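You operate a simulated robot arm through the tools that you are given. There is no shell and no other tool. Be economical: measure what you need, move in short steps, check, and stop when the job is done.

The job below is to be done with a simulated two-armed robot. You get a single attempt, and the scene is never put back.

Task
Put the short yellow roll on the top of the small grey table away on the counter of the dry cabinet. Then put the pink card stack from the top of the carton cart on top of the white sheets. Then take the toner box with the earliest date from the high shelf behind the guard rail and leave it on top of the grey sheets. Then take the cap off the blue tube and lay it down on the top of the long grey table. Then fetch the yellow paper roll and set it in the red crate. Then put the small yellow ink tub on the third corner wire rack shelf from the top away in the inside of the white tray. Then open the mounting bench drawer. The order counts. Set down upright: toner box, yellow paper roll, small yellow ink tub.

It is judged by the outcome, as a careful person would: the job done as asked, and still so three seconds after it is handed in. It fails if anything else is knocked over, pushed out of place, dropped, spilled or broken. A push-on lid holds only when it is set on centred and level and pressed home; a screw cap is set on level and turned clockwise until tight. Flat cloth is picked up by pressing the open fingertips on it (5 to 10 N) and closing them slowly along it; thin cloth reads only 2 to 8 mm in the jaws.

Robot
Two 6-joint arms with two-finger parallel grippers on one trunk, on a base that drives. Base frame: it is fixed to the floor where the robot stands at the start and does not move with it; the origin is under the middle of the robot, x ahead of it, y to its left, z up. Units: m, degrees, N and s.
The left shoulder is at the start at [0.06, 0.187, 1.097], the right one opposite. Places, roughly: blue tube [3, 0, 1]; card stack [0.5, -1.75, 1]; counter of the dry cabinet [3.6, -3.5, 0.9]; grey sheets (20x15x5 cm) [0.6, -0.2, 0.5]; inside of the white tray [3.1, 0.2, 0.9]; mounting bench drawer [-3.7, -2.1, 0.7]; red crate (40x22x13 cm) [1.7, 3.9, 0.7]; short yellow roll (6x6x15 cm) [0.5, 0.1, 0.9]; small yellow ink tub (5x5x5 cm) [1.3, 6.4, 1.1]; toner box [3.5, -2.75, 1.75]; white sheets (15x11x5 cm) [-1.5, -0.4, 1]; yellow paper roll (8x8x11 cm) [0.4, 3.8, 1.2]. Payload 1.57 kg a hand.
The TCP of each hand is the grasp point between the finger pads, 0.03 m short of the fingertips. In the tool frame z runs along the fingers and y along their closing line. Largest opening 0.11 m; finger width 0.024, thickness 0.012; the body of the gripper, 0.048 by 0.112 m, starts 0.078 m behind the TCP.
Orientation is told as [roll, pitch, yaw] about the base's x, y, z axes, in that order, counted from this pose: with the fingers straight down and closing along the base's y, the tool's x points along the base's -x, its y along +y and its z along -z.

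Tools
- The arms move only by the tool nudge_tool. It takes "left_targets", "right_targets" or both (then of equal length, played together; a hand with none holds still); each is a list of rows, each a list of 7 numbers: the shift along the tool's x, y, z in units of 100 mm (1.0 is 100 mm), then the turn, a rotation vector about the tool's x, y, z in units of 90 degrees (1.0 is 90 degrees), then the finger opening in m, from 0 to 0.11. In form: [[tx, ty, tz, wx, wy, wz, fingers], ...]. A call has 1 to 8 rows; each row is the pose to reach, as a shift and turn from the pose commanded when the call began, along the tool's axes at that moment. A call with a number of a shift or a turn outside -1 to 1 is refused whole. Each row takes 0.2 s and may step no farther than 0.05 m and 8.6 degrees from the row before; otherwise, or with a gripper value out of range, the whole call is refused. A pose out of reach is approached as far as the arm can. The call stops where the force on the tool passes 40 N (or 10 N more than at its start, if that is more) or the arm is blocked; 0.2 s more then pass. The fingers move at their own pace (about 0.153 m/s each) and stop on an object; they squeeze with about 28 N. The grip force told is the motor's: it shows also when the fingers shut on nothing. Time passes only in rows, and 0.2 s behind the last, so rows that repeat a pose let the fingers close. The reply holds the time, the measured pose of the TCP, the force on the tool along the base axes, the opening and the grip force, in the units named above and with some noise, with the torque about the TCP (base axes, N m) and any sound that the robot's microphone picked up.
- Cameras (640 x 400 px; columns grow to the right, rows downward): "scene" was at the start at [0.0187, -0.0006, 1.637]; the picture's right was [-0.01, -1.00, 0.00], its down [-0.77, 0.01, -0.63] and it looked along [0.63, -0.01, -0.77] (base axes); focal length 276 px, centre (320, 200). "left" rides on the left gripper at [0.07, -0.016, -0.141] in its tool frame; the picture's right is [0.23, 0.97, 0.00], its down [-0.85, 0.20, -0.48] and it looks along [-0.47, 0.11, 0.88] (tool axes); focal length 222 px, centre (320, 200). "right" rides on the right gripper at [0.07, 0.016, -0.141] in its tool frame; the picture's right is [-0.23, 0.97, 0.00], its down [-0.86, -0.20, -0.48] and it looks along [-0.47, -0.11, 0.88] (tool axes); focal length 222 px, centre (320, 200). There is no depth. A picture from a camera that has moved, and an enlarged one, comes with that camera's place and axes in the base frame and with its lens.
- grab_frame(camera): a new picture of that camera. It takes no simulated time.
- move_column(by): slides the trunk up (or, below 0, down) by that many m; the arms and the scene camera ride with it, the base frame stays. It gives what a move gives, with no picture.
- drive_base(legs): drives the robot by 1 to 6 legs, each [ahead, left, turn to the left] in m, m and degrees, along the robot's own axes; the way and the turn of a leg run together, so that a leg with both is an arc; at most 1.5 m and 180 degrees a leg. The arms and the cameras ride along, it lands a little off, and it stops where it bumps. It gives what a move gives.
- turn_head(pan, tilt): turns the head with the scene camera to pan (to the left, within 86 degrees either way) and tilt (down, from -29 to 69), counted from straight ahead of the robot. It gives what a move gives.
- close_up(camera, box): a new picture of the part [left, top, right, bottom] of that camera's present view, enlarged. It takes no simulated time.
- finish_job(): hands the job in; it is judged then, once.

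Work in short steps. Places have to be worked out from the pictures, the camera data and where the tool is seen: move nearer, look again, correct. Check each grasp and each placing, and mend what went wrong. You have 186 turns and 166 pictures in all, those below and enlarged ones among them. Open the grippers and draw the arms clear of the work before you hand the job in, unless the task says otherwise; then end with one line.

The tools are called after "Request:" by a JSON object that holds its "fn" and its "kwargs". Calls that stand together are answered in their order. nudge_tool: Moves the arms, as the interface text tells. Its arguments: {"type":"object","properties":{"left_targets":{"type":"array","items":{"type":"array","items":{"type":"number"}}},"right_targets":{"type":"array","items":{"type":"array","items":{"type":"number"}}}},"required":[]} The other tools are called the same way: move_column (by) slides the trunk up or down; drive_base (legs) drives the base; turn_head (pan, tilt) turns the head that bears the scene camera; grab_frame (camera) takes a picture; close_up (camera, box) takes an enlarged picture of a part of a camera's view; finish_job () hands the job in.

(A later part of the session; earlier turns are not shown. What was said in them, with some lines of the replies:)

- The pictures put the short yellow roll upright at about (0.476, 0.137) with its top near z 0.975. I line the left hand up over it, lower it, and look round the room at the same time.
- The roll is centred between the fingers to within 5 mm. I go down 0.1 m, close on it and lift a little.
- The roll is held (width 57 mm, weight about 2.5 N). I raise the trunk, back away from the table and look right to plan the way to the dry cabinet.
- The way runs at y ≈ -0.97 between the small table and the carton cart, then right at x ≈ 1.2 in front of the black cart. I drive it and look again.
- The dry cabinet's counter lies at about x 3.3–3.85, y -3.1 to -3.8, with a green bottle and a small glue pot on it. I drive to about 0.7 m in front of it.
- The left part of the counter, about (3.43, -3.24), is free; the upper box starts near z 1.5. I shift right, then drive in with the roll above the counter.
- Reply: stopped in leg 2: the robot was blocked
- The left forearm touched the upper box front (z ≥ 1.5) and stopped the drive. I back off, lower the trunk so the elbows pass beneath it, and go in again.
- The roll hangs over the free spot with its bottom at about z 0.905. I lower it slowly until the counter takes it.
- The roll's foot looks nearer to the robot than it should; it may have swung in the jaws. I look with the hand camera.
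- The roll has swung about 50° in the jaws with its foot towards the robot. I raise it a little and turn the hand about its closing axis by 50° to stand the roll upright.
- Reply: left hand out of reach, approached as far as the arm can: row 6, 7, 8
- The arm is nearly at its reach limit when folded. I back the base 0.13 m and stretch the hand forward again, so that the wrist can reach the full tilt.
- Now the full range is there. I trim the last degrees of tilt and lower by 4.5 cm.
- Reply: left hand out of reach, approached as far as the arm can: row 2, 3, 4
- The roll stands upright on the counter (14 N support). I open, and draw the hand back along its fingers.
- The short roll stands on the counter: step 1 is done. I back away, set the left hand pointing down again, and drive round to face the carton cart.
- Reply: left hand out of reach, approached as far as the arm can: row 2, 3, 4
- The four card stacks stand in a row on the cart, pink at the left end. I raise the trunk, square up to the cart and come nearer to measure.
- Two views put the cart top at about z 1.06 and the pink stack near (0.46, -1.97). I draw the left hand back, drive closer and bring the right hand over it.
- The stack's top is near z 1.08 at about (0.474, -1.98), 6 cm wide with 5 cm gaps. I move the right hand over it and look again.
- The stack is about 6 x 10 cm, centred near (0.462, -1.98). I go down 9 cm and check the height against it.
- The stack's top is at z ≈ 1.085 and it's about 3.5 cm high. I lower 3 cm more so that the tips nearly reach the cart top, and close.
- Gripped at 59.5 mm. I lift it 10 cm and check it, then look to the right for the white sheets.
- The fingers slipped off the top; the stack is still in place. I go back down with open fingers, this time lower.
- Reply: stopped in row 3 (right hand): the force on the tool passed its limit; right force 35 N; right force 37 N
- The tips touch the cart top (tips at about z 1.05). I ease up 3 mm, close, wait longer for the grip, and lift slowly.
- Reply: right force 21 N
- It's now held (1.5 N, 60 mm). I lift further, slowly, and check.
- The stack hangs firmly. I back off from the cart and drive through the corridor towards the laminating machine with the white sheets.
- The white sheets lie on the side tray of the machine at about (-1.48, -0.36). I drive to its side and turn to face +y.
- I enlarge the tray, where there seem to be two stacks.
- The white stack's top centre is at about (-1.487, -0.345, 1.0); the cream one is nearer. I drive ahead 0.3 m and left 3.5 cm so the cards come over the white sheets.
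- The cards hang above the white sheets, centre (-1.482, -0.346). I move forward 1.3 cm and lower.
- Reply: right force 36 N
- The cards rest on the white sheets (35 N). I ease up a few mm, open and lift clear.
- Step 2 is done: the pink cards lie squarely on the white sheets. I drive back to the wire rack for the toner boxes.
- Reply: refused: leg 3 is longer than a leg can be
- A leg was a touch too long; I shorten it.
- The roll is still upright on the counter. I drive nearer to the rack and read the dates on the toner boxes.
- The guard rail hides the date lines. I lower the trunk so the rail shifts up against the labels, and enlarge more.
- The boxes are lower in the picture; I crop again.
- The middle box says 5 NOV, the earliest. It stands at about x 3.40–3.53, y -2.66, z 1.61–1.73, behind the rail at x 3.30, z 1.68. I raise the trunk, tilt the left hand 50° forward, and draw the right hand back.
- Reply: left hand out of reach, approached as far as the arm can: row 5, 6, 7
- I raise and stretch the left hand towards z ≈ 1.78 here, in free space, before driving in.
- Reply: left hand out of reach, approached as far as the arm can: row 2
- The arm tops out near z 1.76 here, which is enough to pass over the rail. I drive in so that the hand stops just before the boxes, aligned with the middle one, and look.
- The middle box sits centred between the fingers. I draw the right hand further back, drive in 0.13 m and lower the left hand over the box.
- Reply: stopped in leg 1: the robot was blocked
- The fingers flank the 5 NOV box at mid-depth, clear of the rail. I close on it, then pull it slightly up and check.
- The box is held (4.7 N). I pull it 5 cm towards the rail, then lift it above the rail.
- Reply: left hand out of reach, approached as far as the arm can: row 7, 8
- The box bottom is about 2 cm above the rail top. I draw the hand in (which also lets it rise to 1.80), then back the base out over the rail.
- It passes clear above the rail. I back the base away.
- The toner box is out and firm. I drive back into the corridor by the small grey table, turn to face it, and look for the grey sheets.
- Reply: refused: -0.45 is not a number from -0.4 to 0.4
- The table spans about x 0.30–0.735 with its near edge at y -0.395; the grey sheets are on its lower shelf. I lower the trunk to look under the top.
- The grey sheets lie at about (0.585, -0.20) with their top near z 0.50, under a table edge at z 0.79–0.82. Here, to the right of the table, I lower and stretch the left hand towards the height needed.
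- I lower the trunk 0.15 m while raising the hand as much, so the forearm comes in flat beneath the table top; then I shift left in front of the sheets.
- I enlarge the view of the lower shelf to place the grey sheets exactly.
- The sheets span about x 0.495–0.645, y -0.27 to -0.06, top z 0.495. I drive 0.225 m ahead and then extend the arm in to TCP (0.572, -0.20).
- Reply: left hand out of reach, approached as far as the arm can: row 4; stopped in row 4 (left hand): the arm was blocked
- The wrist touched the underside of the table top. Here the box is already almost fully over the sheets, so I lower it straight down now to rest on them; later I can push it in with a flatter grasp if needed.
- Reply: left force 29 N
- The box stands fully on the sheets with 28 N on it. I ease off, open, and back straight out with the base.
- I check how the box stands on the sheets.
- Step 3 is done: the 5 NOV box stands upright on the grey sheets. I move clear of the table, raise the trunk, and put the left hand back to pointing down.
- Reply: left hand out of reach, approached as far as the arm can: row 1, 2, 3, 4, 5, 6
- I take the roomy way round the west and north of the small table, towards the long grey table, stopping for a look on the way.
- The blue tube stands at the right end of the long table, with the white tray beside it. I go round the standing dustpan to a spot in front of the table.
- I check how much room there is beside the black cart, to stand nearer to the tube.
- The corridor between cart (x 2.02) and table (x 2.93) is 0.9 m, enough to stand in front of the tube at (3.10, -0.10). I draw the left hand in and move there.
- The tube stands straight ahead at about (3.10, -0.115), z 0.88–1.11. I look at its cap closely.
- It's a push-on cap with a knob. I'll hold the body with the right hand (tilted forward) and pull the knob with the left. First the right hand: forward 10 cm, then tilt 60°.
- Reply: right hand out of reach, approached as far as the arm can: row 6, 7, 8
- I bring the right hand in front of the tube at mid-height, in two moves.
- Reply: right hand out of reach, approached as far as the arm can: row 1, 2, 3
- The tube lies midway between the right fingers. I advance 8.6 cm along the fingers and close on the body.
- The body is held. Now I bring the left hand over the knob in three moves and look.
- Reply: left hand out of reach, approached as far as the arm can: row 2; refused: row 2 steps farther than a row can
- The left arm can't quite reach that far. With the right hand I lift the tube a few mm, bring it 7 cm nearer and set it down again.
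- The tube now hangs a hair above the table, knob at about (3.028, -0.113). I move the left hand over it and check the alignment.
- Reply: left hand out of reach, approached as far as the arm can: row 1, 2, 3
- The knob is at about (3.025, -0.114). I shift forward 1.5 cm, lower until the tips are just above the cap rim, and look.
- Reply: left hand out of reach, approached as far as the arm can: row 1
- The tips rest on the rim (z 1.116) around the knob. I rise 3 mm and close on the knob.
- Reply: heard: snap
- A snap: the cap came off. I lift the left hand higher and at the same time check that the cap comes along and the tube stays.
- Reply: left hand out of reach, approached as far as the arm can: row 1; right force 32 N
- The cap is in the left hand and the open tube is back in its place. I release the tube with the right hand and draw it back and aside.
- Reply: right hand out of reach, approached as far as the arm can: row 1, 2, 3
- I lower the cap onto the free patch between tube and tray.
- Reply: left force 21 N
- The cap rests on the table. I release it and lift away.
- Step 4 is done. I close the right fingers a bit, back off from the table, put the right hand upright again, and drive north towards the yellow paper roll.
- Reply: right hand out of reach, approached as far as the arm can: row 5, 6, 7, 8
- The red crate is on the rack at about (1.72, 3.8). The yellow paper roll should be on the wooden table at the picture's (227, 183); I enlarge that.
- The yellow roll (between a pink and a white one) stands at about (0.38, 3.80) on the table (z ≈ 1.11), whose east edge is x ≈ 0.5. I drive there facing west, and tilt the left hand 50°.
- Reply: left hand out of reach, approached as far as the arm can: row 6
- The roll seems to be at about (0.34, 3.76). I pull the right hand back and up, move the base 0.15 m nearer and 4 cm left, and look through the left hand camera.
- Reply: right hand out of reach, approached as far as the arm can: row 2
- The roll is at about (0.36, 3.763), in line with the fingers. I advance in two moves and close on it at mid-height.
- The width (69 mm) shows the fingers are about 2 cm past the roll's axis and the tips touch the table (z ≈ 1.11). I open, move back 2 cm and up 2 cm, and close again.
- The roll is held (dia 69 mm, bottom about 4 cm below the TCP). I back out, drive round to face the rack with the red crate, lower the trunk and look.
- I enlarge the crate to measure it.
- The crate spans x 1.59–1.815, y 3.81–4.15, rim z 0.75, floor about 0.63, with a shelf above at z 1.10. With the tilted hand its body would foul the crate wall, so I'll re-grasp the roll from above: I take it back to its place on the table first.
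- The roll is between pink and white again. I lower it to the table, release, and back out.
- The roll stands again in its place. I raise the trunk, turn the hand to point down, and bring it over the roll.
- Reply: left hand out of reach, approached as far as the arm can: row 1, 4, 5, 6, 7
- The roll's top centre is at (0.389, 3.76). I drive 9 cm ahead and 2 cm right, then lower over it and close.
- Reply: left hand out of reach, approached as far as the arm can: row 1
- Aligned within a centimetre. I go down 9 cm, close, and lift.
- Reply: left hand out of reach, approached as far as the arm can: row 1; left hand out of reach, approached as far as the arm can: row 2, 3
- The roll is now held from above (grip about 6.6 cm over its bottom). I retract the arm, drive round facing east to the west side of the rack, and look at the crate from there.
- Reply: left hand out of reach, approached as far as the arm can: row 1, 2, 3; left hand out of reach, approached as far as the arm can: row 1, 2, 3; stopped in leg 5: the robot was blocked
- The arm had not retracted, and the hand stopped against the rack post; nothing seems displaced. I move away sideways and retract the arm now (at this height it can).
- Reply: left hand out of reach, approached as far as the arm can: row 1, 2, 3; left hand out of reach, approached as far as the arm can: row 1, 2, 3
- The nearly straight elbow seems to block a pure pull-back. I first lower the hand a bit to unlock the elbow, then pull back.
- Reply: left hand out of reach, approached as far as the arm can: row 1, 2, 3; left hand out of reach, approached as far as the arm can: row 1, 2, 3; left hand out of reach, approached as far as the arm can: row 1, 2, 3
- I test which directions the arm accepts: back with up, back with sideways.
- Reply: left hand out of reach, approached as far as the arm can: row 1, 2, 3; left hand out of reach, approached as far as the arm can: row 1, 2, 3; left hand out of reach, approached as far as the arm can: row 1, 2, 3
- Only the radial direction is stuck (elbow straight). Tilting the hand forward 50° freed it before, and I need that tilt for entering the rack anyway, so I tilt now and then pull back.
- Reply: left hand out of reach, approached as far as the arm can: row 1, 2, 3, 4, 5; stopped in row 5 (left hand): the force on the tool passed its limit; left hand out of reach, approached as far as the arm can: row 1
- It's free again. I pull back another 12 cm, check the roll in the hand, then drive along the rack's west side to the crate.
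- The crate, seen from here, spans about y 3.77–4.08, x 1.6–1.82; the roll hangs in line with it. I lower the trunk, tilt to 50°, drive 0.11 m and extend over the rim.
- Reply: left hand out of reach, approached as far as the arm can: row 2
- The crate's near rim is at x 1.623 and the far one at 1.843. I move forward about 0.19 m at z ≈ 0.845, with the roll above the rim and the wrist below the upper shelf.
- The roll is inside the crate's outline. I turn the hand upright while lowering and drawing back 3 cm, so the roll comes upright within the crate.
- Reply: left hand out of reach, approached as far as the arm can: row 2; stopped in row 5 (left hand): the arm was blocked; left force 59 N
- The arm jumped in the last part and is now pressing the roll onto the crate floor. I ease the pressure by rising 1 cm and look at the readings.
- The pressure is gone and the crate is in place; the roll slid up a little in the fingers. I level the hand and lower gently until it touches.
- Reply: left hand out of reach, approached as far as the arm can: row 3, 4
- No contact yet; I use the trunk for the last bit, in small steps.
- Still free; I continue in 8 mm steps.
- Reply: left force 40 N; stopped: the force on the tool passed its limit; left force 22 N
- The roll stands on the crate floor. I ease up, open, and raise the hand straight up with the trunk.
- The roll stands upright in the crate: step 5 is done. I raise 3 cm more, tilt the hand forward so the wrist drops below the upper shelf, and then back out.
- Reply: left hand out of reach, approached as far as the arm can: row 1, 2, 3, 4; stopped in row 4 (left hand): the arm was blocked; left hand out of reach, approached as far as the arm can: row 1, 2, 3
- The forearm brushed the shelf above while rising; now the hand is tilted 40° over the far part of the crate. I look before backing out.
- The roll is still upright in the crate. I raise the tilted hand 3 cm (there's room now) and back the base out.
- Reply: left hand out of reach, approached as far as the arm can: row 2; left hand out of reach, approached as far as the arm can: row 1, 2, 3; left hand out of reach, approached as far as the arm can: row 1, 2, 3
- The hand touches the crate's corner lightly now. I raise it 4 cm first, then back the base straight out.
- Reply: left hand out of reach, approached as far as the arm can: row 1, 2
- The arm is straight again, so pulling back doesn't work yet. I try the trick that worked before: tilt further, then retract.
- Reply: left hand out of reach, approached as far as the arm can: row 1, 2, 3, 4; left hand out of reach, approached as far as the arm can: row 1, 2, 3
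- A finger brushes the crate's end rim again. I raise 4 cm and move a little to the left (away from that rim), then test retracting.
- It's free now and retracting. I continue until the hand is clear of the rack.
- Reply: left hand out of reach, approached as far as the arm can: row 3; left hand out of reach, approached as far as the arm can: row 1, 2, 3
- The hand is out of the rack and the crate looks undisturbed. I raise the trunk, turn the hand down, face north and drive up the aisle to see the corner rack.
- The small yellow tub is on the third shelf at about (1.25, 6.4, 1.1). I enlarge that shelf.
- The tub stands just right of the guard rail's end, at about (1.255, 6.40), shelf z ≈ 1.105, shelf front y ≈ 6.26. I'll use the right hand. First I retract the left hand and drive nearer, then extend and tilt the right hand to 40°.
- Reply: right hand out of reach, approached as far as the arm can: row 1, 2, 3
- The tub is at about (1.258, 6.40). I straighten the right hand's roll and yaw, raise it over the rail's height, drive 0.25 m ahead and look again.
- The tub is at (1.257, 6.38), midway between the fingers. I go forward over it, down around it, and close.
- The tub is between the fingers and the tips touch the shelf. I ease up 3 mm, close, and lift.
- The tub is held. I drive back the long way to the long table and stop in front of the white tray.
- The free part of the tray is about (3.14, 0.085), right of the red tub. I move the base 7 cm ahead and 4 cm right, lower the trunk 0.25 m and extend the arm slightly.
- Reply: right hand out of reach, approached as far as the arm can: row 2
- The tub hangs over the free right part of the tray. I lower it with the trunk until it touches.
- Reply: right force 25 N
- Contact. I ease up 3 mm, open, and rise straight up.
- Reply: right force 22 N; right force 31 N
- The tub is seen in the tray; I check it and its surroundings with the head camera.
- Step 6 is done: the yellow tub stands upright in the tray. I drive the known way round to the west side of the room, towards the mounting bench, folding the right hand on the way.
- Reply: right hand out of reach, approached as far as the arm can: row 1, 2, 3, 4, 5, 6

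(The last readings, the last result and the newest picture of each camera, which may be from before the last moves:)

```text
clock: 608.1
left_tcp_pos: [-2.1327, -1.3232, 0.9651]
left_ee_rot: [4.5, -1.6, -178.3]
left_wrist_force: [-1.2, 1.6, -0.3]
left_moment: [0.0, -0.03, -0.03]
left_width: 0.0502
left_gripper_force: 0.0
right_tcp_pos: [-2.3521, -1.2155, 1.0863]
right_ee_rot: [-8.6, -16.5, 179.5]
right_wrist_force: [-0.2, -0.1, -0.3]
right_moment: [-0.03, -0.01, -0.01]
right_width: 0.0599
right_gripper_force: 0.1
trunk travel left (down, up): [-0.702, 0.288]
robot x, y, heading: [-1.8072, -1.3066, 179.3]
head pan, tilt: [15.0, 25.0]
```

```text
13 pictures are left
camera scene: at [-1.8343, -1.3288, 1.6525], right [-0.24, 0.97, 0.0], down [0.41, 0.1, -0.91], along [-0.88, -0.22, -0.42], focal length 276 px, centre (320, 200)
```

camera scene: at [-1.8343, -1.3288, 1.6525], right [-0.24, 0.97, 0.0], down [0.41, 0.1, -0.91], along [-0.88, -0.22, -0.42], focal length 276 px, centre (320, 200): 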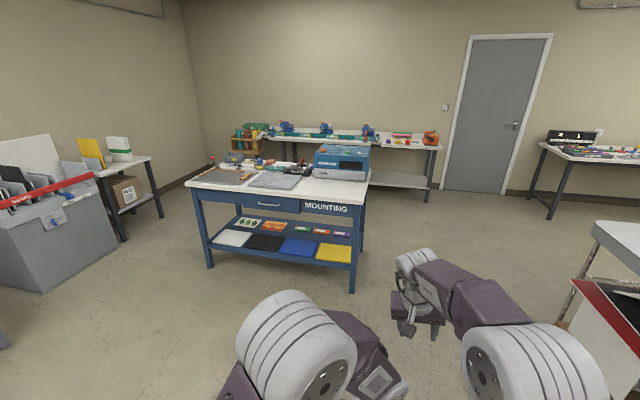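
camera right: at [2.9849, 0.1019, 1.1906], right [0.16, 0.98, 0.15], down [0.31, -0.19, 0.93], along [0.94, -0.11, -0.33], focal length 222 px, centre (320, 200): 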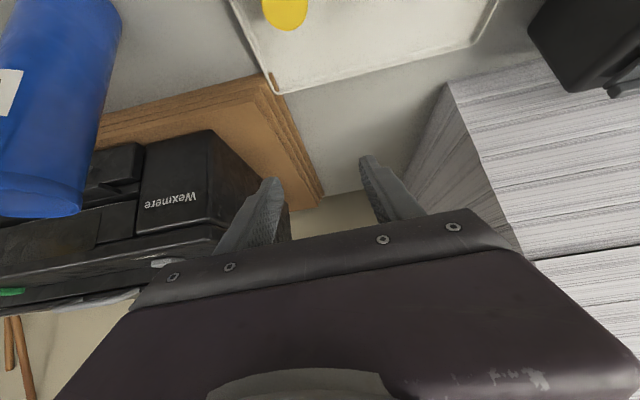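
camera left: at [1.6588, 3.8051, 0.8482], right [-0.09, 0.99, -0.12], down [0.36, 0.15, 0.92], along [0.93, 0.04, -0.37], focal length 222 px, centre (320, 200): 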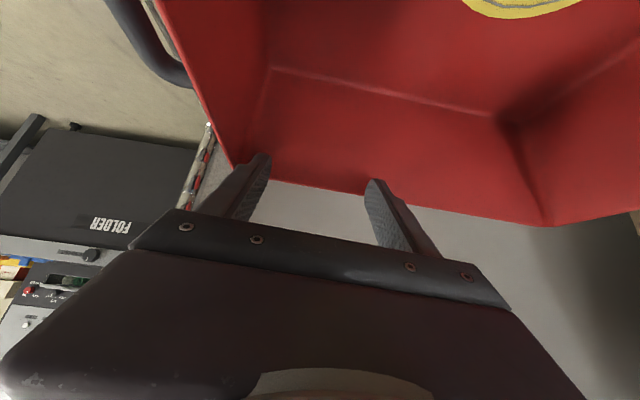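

The drawer with its bar handle is at about (-3.57, -2.18, 0.72) on the bench's front. I drive to face it, stretch the left hand, and turn it to point forward with the fingers closing vertically.

Request:
{"fn": "drive_base", "kwargs": {"legs": [[0.75, 0.87, 0.7]]}}

Request:
{"fn": "nudge_tool", "kwargs": {"left_targets": [[-0.4, 0, -0.2, 0, 0, 0, 0.05], [-0.8, 0, -0.4, 0, 0, 0, 0.05], [-1.0, 0, -0.5, 0, 0, 0, 0.05]]}}

Request:
{"fn": "nudge_tool", "kwargs": {"left_targets": [[-0.1, 0, 0, 0, -0.09, 0, 0.05], [-0.2, 0, 0, 0, -0.18, 0, 0.05], [-0.3, 0, 0, 0, -0.27, 0, 0.05], [-0.4, 0, 0, 0, -0.36, 0, 0.05], [-0.5, 0, 0, 0, -0.45, 0, 0.05]]}}

Request:
{"fn": "nudge_tool", "kwargs": {"left_targets": [[0, 0, 0.1, 0, -0.09, 0, 0.05], [0, 0, 0.2, 0, -0.18, 0, 0.05], [0, 0, 0.2, 0, -0.27, 0, 0.05], [0, 0, 0.2, 0, -0.36, 0, 0.05], [0, 0, 0.2, 0, -0.42, 0, 0.05]]}}

Request:
{"fn": "nudge_tool", "kwargs": {"left_targets": [[0, 0, 0, 0, 0, 0.09, 0.05], [0, 0, 0, 0, 0, 0.18, 0.05], [0, 0, 0, 0, 0, 0.27, 0.05], [0, 0, 0, 0, 0, 0.36, 0.05], [0, 0, 0, 0, 0, 0.45, 0.05], [0, 0, 0, 0, 0, 0.5, 0.05]]}}

Request:
{"fn": "nudge_tool", "kwargs": {"left_targets": [[0, 0, 0, 0, 0, 0.09, 0.05], [0, 0, 0, 0, 0, 0.18, 0.05], [0, 0, 0, 0, 0, 0.27, 0.05], [0, 0, 0, 0, 0, 0.36, 0.05], [0, 0, 0, 0, 0, 0.45, 0.05], [0, 0, 0, 0, 0, 0.5, 0.05]]}}

```text
clock: 613.9
left_tcp_pos: [-2.8845, -2.1919, 0.9655]
left_ee_rot: [4.5, -1.6, -177.7]
left_wrist_force: [0.1, 0.6, -0.3]
left_moment: [-0.01, -0.01, 0.0]
left_width: 0.05
left_gripper_force: 0.1
right_tcp_pos: [-3.1058, -2.0876, 1.0858]
right_ee_rot: [-8.5, -16.5, -180.0]
right_wrist_force: [-0.5, -0.3, 0.4]
right_moment: [0.0, -0.01, -0.02]
right_width: 0.0601
right_gripper_force: 0.0
trunk travel left (down, up): [-0.702, 0.288]
robot x, y, heading: [-2.5607, -2.1723, 179.7]
head pan, tilt: [15.0, 25.0]
```

```text
clock: 614.7
left_tcp_pos: [-2.9853, -2.1942, 1.0185]
left_ee_rot: [4.6, -1.7, -177.8]
left_wrist_force: [-0.1, -0.3, -0.3]
left_moment: [0.02, 0.03, 0.02]
left_width: 0.05
left_gripper_force: 0.0
right_tcp_pos: [-3.1071, -2.0862, 1.0862]
right_ee_rot: [-8.6, -16.5, -179.8]
right_wrist_force: [-11.2, 19.4, 1.0]
right_moment: [-2.41, -1.52, 1.81]
right_width: 0.0598
right_gripper_force: 0.1
trunk travel left (down, up): [-0.702, 0.288]
robot x, y, heading: [-2.5607, -2.1727, 179.8]
head pan, tilt: [15.0, 25.0]
```

```text
clock: 615.9
left_tcp_pos: [-3.0328, -2.1948, 1.02]
left_ee_rot: [6.0, -41.8, 178.3]
left_wrist_force: [-0.5, 0.2, -0.2]
left_moment: [0.01, -0.01, 0.01]
left_width: 0.05
left_gripper_force: 0.0
right_tcp_pos: [-3.1063, -2.0887, 1.0853]
right_ee_rot: [-8.5, -16.5, -179.8]
right_wrist_force: [0.5, 0.0, -0.2]
right_moment: [0.03, 0.02, 0.01]
right_width: 0.0598
right_gripper_force: 0.0
trunk travel left (down, up): [-0.702, 0.288]
robot x, y, heading: [-2.5612, -2.1723, 179.9]
head pan, tilt: [15.0, 25.0]
```

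```text
clock: 617.1
left_tcp_pos: [-3.0746, -2.17, 1.0261]
left_ee_rot: [26.9, -78.6, 156.3]
left_wrist_force: [-0.4, 1.1, 0.0]
left_moment: [-0.01, -0.01, 0.01]
left_width: 0.0501
left_gripper_force: 0.1
left hand out of reach, approached as far as the arm can: row 4, 5
right_tcp_pos: [-3.1066, -2.0883, 1.0854]
right_ee_rot: [-8.6, -16.6, -179.9]
right_wrist_force: [-0.5, 0.4, 0.7]
right_moment: [-0.03, 0.0, -0.01]
right_width: 0.0601
right_gripper_force: 0.1
trunk travel left (down, up): [-0.702, 0.288]
robot x, y, heading: [-2.5629, -2.1737, 179.7]
head pan, tilt: [15.0, 25.0]
```

```text
clock: 618.5
left_tcp_pos: [-3.0732, -2.1699, 1.0264]
left_ee_rot: [77.0, -39.6, 101.7]
left_wrist_force: [0.4, 0.6, 0.2]
left_moment: [0.01, 0.01, 0.02]
left_width: 0.05
left_gripper_force: 0.0
right_tcp_pos: [-3.1059, -2.0873, 1.0869]
right_ee_rot: [-8.6, -16.5, -180.0]
right_wrist_force: [0.7, 0.2, 0.4]
right_moment: [0.01, -0.05, 0.02]
right_width: 0.0601
right_gripper_force: 0.0
trunk travel left (down, up): [-0.702, 0.288]
robot x, y, heading: [-2.5643, -2.1744, 179.6]
head pan, tilt: [15.0, 25.0]
```

```text
clock: 619.9
left_tcp_pos: [-3.072, -2.17, 1.0263]
left_ee_rot: [80.0, 4.6, 92.4]
left_wrist_force: [-0.3, -0.3, 0.3]
left_moment: [0.02, -0.01, 0.0]
left_width: 0.0502
left_gripper_force: 0.0
right_tcp_pos: [-3.1072, -2.0883, 1.0854]
right_ee_rot: [-8.6, -16.5, -179.9]
right_wrist_force: [-0.4, -0.1, -0.1]
right_moment: [0.0, 0.0, 0.03]
right_width: 0.0599
right_gripper_force: 0.0
trunk travel left (down, up): [-0.702, 0.288]
robot x, y, heading: [-2.5639, -2.1706, 180.0]
head pan, tilt: [15.0, 25.0]
```

The left hand now points at the bench with its fingers closing vertically. I move the right hand up, back and aside, lower the trunk 0.31 m, drive nearer, and look through the left hand camera.

Request:
{"fn": "nudge_tool", "kwargs": {"right_targets": [[0.2, -0.3, -0.2, 0, 0, 0, 0.06], [0.4, -0.6, -0.4, 0, 0, 0, 0.06], [0.6, -0.9, -0.6, 0, 0, 0, 0.06]]}}

Request:
{"fn": "nudge_tool", "kwargs": {"right_targets": [[0.3, 0, -0.3, 0, 0, 0, 0.06], [0.6, 0, -0.6, 0, 0, 0, 0.06], [0.9, 0, -0.9, 0, 0, 0, 0.06]]}}

Request:
{"fn": "move_column", "kwargs": {"by": -0.305}}

Request:
{"fn": "drive_base", "kwargs": {"legs": [[0.33, 0, 0]]}}

Request:
{"fn": "grab_frame", "kwargs": {"camera": "left"}}

```text
clock: 620.7
left_tcp_pos: [-3.0711, -2.1699, 1.027]
left_ee_rot: [80.1, 4.5, 92.3]
left_wrist_force: [0.3, 0.4, -0.7]
left_moment: [0.01, 0.01, 0.03]
left_width: 0.0499
left_gripper_force: 0.0
right_tcp_pos: [-3.025, -2.01, 1.1336]
right_ee_rot: [-9.5, -17.0, -179.8]
right_wrist_force: [-0.4, 0.2, 0.6]
right_moment: [-0.04, 0.0, 0.03]
right_width: 0.0601
right_gripper_force: 0.0
right hand out of reach, approached as far as the arm can: row 3
trunk travel left (down, up): [-0.702, 0.288]
robot x, y, heading: [-2.5575, -2.1742, 179.7]
head pan, tilt: [15.0, 25.0]
```

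```text
clock: 621.5
left_tcp_pos: [-3.073, -2.1708, 1.0268]
left_ee_rot: [80.0, 4.5, 92.4]
left_wrist_force: [-0.3, -0.5, 0.7]
left_moment: [0.0, 0.0, 0.04]
left_width: 0.0501
left_gripper_force: 0.0
right_tcp_pos: [-2.9166, -2.0188, 1.1665]
right_ee_rot: [-8.6, -16.8, -180.0]
right_wrist_force: [-0.2, -0.1, 0.1]
right_moment: [0.02, -0.02, 0.04]
right_width: 0.0602
right_gripper_force: 0.2
right hand out of reach, approached as far as the arm can: row 1, 2, 3
trunk travel left (down, up): [-0.702, 0.288]
robot x, y, heading: [-2.5592, -2.1736, 179.7]
head pan, tilt: [15.0, 25.0]
```

```text
clock: 624.6
left_tcp_pos: [-3.074, -2.1703, 0.7214]
left_ee_rot: [80.1, 4.4, 92.3]
left_wrist_force: [-0.3, -0.1, 0.1]
left_moment: [0.02, -0.01, -0.01]
left_width: 0.0501
left_gripper_force: 0.1
right_tcp_pos: [-2.9177, -2.0195, 0.8611]
right_ee_rot: [-8.7, -16.5, -180.0]
right_wrist_force: [0.3, 0.2, 0.0]
right_moment: [-0.03, -0.02, -0.01]
right_width: 0.06
right_gripper_force: 0.0
trunk travel left (down, up): [-0.397, 0.593]
robot x, y, heading: [-2.5602, -2.1753, 179.8]
head pan, tilt: [15.0, 25.0]
```

```text
clock: 626.8
left_tcp_pos: [-3.4041, -2.1702, 0.7206]
left_ee_rot: [79.9, 4.5, 92.5]
left_wrist_force: [-0.7, 0.6, 0.1]
left_moment: [0.03, 0.04, 0.0]
left_width: 0.05
left_gripper_force: 0.0
right_tcp_pos: [-3.2495, -2.0187, 0.8603]
right_ee_rot: [-8.7, -16.7, -179.9]
right_wrist_force: [-0.4, 0.0, -0.5]
right_moment: [-0.01, -0.05, 0.03]
right_width: 0.0599
right_gripper_force: 0.1
trunk travel left (down, up): [-0.397, 0.593]
robot x, y, heading: [-2.8912, -2.1717, 179.9]
head pan, tilt: [15.0, 25.0]
```

```text
12 pictures are left
camera left: at [-3.2589, -2.231, 0.7351], right [-0.16, -0.16, 0.97], down [0.4, 0.89, 0.21], along [-0.9, 0.42, -0.08], focal length 222 px, centre (320, 200)
```

left: 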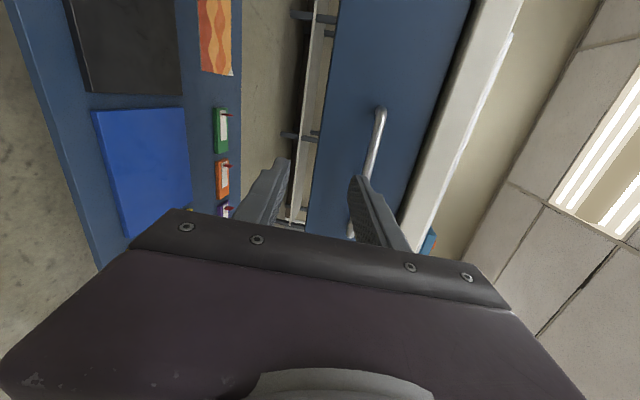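

The bar handle is at about (-3.51, -2.15, 0.76), running along y. I raise 4 cm, shift 2 cm right, advance 5 cm and check.

Request:
{"fn": "move_column", "kwargs": {"by": 0.042}}

Request:
{"fn": "drive_base", "kwargs": {"legs": [[0.05, -0.02, 0]]}}

Request:
{"fn": "grab_frame", "kwargs": {"camera": "left"}}

```text
clock: 627.6
left_tcp_pos: [-3.4037, -2.1696, 0.7639]
left_ee_rot: [79.9, 4.5, 92.5]
left_wrist_force: [-0.1, 0.3, -0.1]
left_moment: [0.01, -0.02, 0.0]
left_width: 0.0501
left_gripper_force: 0.1
right_tcp_pos: [-3.2474, -2.0182, 0.9032]
right_ee_rot: [-8.7, -16.7, -179.8]
right_wrist_force: [-0.5, 0.1, -0.5]
right_moment: [0.02, -0.01, 0.01]
right_width: 0.06
right_gripper_force: 0.1
trunk travel left (down, up): [-0.439, 0.551]
robot x, y, heading: [-2.8927, -2.1724, 180.0]
head pan, tilt: [15.0, 25.0]
```

```text
clock: 628.5
left_tcp_pos: [-3.4538, -2.1484, 0.7623]
left_ee_rot: [80.0, 4.4, 92.5]
left_wrist_force: [0.0, 0.0, -0.2]
left_moment: [-0.02, 0.0, 0.04]
left_width: 0.05
left_gripper_force: 0.1
right_tcp_pos: [-3.3002, -1.998, 0.9016]
right_ee_rot: [-8.6, -16.6, -179.8]
right_wrist_force: [-0.7, -0.3, -1.2]
right_moment: [-0.01, -0.04, -0.02]
right_width: 0.0601
right_gripper_force: 0.0
trunk travel left (down, up): [-0.439, 0.551]
robot x, y, heading: [-2.9416, -2.1527, 179.9]
head pan, tilt: [15.0, 25.0]
```

```text
11 pictures are left
camera left: at [-3.3092, -2.2105, 0.7769], right [-0.16, -0.16, 0.97], down [0.4, 0.89, 0.21], along [-0.9, 0.42, -0.08], focal length 222 px, centre (320, 200)
```

left: 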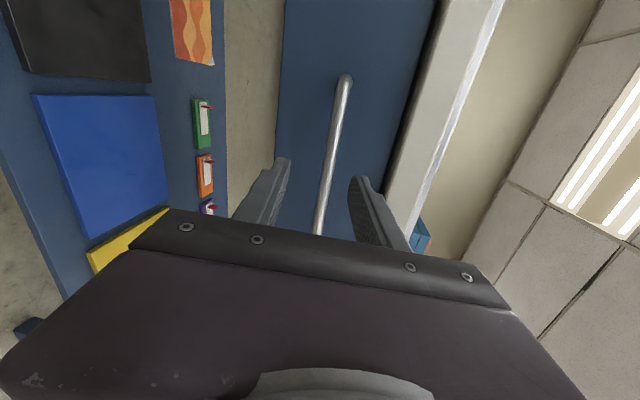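

The bar lies between the fingers, about 7 cm ahead of the TCP. I advance 5.5 cm, close on it, and check the grip width.

Request:
{"fn": "nudge_tool", "kwargs": {"left_targets": [[0, 0.04, 0.28, 0, 0, 0, 0.05], [0, 0.09, 0.55, 0, 0, 0, 0.05], [0, 0.09, 0.55, 0, 0, 0, 0.02], [0, 0.09, 0.55, 0, 0, 0, 0.0], [0, 0.09, 0.55, 0, 0, 0, 0.0]]}}

Request:
{"fn": "grab_frame", "kwargs": {"camera": "left"}}

```text
clock: 629.7
left_tcp_pos: [-3.5099, -2.151, 0.7613]
left_ee_rot: [79.9, 4.6, 92.5]
left_wrist_force: [1.9, 0.7, -5.6]
left_moment: [0.8, -0.02, -0.13]
left_width: 0.0131
left_gripper_force: 30.1
right_tcp_pos: [-3.2978, -1.9989, 0.9026]
right_ee_rot: [-8.7, -16.7, -179.7]
right_wrist_force: [0.0, -0.4, -0.5]
right_moment: [-0.03, 0.02, -0.01]
right_width: 0.0599
right_gripper_force: 0.1
trunk travel left (down, up): [-0.439, 0.551]
robot x, y, heading: [-2.939, -2.1514, 179.7]
head pan, tilt: [15.0, 25.0]
```

```text
10 pictures are left
camera left: at [-3.3647, -2.2135, 0.7759], right [-0.16, -0.16, 0.97], down [0.4, 0.89, 0.21], along [-0.9, 0.42, -0.08], focal length 222 px, centre (320, 200)
```

left: 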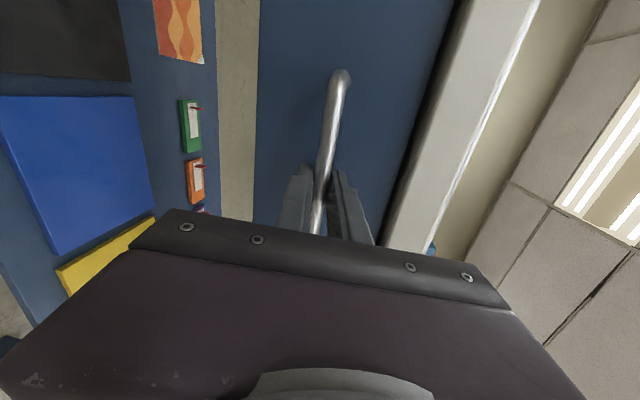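

The bar is gripped (13 mm). I pull by driving straight back, first 15 cm, and check.

Request:
{"fn": "drive_base", "kwargs": {"legs": [[-0.15, 0, 0]]}}

Request:
{"fn": "grab_frame", "kwargs": {"camera": "left"}}

```text
clock: 631.1
left_tcp_pos: [-3.358, -2.1507, 0.7615]
left_ee_rot: [79.9, 4.5, 92.5]
left_wrist_force: [-0.6, 4.8, -9.5]
left_moment: [0.9, -0.06, -0.07]
left_width: 0.0132
left_gripper_force: 29.6
right_tcp_pos: [-3.1474, -1.9981, 0.9043]
right_ee_rot: [-8.6, -16.8, -179.7]
right_wrist_force: [0.7, 1.1, -0.4]
right_moment: [0.03, 0.03, 0.0]
right_width: 0.0599
right_gripper_force: 0.1
trunk travel left (down, up): [-0.439, 0.551]
robot x, y, heading: [-2.7925, -2.1517, 179.7]
head pan, tilt: [15.0, 25.0]
```

```text
9 pictures are left
camera left: at [-3.2136, -2.2136, 0.776], right [-0.16, -0.16, 0.97], down [0.4, 0.89, 0.21], along [-0.9, 0.42, -0.08], focal length 222 px, centre (320, 200)
```

left: 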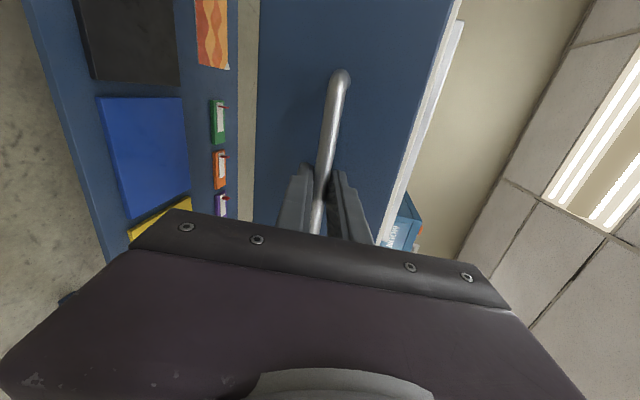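

The drawer is sliding out. I pull another 10 cm and watch the force.

Request:
{"fn": "drive_base", "kwargs": {"legs": [[-0.1, 0, 0]]}}

Request:
{"fn": "turn_head", "kwargs": {"pan": 0, "tilt": 45}}

Request:
{"fn": "grab_frame", "kwargs": {"camera": "scene"}}

```text
clock: 632.3
left_tcp_pos: [-3.2573, -2.1516, 0.7608]
left_ee_rot: [79.9, 4.5, 92.3]
left_wrist_force: [-0.1, 4.5, -4.5]
left_moment: [0.88, -0.01, -0.17]
left_width: 0.013
left_gripper_force: 30.4
right_tcp_pos: [-3.0446, -1.999, 0.9032]
right_ee_rot: [-8.7, -16.8, -179.8]
right_wrist_force: [0.3, 0.5, -0.6]
right_moment: [-0.01, 0.01, 0.0]
right_width: 0.0601
right_gripper_force: 0.1
trunk travel left (down, up): [-0.439, 0.551]
robot x, y, heading: [-2.6874, -2.1547, 179.6]
head pan, tilt: [15.0, 25.0]
```

```text
clock: 633.1
left_tcp_pos: [-3.2579, -2.1515, 0.7623]
left_ee_rot: [79.8, 4.4, 92.3]
left_wrist_force: [-0.9, 1.9, 1.6]
left_moment: [0.75, 0.03, 0.05]
left_width: 0.0132
left_gripper_force: 30.1
right_tcp_pos: [-3.0449, -1.9991, 0.9029]
right_ee_rot: [-8.8, -16.6, -179.9]
right_wrist_force: [0.6, 0.7, -0.2]
right_moment: [0.02, -0.01, 0.02]
right_width: 0.0598
right_gripper_force: 0.0
trunk travel left (down, up): [-0.439, 0.551]
robot x, y, heading: [-2.692, -2.1528, 179.8]
head pan, tilt: [0.0, 45.0]
```

```text
8 pictures are left
camera scene: at [-2.708, -2.1515, 1.3591], right [0.0, 1.0, 0.0], down [0.71, 0.0, -0.71], along [-0.71, 0.0, -0.71], focal length 276 px, centre (320, 200)
```

scene: 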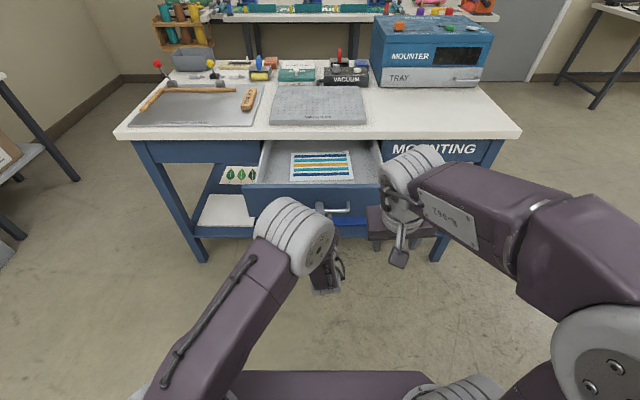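

The drawer is open about 25 cm. I pull 5 cm more to be sure, then release and back away.

Request:
{"fn": "drive_base", "kwargs": {"legs": [[-0.05, 0, 0]]}}

Request:
{"fn": "grab_frame", "kwargs": {"camera": "scene"}}

```text
clock: 634.0
left_tcp_pos: [-3.2065, -2.1517, 0.7618]
left_ee_rot: [79.7, 4.5, 92.2]
left_wrist_force: [0.4, 3.4, 0.7]
left_moment: [0.82, -0.01, 0.07]
left_width: 0.0133
left_gripper_force: 30.2
right_tcp_pos: [-2.9939, -1.9985, 0.9038]
right_ee_rot: [-8.6, -16.7, -179.9]
right_wrist_force: [0.0, 0.7, -0.1]
right_moment: [-0.01, 0.02, 0.0]
right_width: 0.0599
right_gripper_force: 0.1
trunk travel left (down, up): [-0.439, 0.551]
robot x, y, heading: [-2.6401, -2.1567, 179.8]
head pan, tilt: [0.0, 45.0]
```

```text
7 pictures are left
camera scene: at [-2.6567, -2.1514, 1.359], right [0.01, 1.0, 0.0], down [0.71, 0.0, -0.71], along [-0.71, 0.0, -0.71], focal length 276 px, centre (320, 200)
```

scene: 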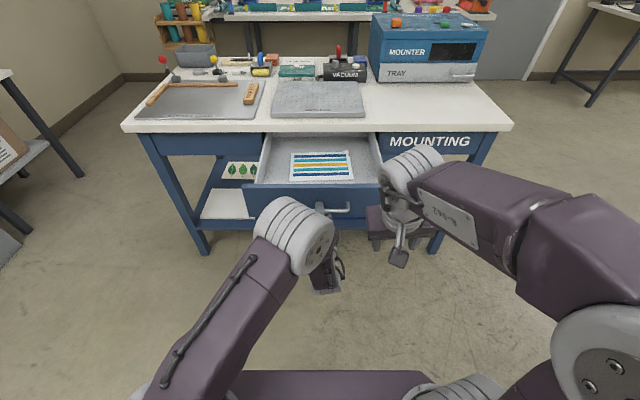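

The drawer is open 30 cm. I open the fingers and back straight away.

Request:
{"fn": "nudge_tool", "kwargs": {"left_targets": [[0, 0, 0, 0, 0, 0, 0.04], [0, 0, 0, 0, 0, 0, 0.05], [0, 0, 0, 0, 0, 0, 0.05]]}}

Request:
{"fn": "drive_base", "kwargs": {"legs": [[-0.3, 0, 0]]}}

Request:
{"fn": "grab_frame", "kwargs": {"camera": "scene"}}

```text
clock: 634.8
left_tcp_pos: [-3.2072, -2.1518, 0.7597]
left_ee_rot: [79.7, 4.4, 92.2]
left_wrist_force: [0.0, 0.4, 0.0]
left_moment: [0.0, 0.0, -0.01]
left_width: 0.0502
left_gripper_force: 0.0
right_tcp_pos: [-2.9956, -1.999, 0.9039]
right_ee_rot: [-8.6, -16.7, -179.8]
right_wrist_force: [1.0, 0.1, 0.4]
right_moment: [0.0, 0.0, 0.01]
right_width: 0.0601
right_gripper_force: 0.0
trunk travel left (down, up): [-0.439, 0.551]
robot x, y, heading: [-2.639, -2.1511, 179.5]
head pan, tilt: [0.0, 45.0]
```

```text
clock: 636.9
left_tcp_pos: [-2.9065, -2.1534, 0.7618]
left_ee_rot: [79.8, 4.5, 92.1]
left_wrist_force: [-0.3, 0.5, -0.8]
left_moment: [-0.01, -0.05, -0.02]
left_width: 0.0502
left_gripper_force: 0.0
right_tcp_pos: [-2.6939, -2.0012, 0.9025]
right_ee_rot: [-8.7, -16.8, -179.9]
right_wrist_force: [0.9, -1.1, 0.7]
right_moment: [0.01, 0.02, 0.01]
right_width: 0.0598
right_gripper_force: 0.1
trunk travel left (down, up): [-0.439, 0.551]
robot x, y, heading: [-2.342, -2.1571, 179.5]
head pan, tilt: [0.0, 45.0]
```

```text
6 pictures are left
camera scene: at [-2.3568, -2.1535, 1.359], right [0.01, 1.0, 0.0], down [0.71, 0.0, -0.71], along [-0.71, 0.0, -0.71], focal length 276 px, centre (320, 200)
```

scene: 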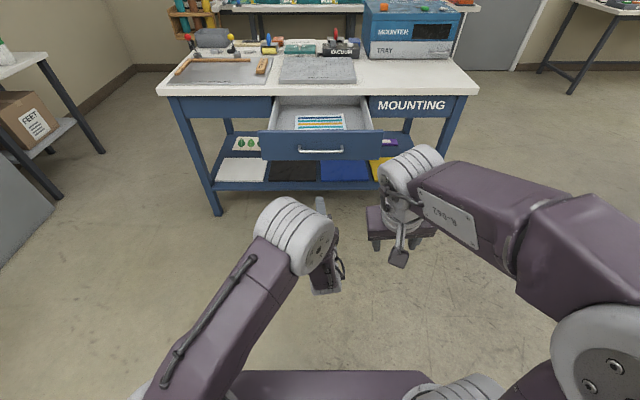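

The drawer is wide open, both grippers are open, and the arms are clear of everything. I hand the job in.

Request:
{"fn": "finish_job", "kwargs": {}}

```text
The job is handed in.
```

I finished all seven steps in the order given and handed the job in; I saw nothing else moved or damaged, but I didn't check every area again at the end.
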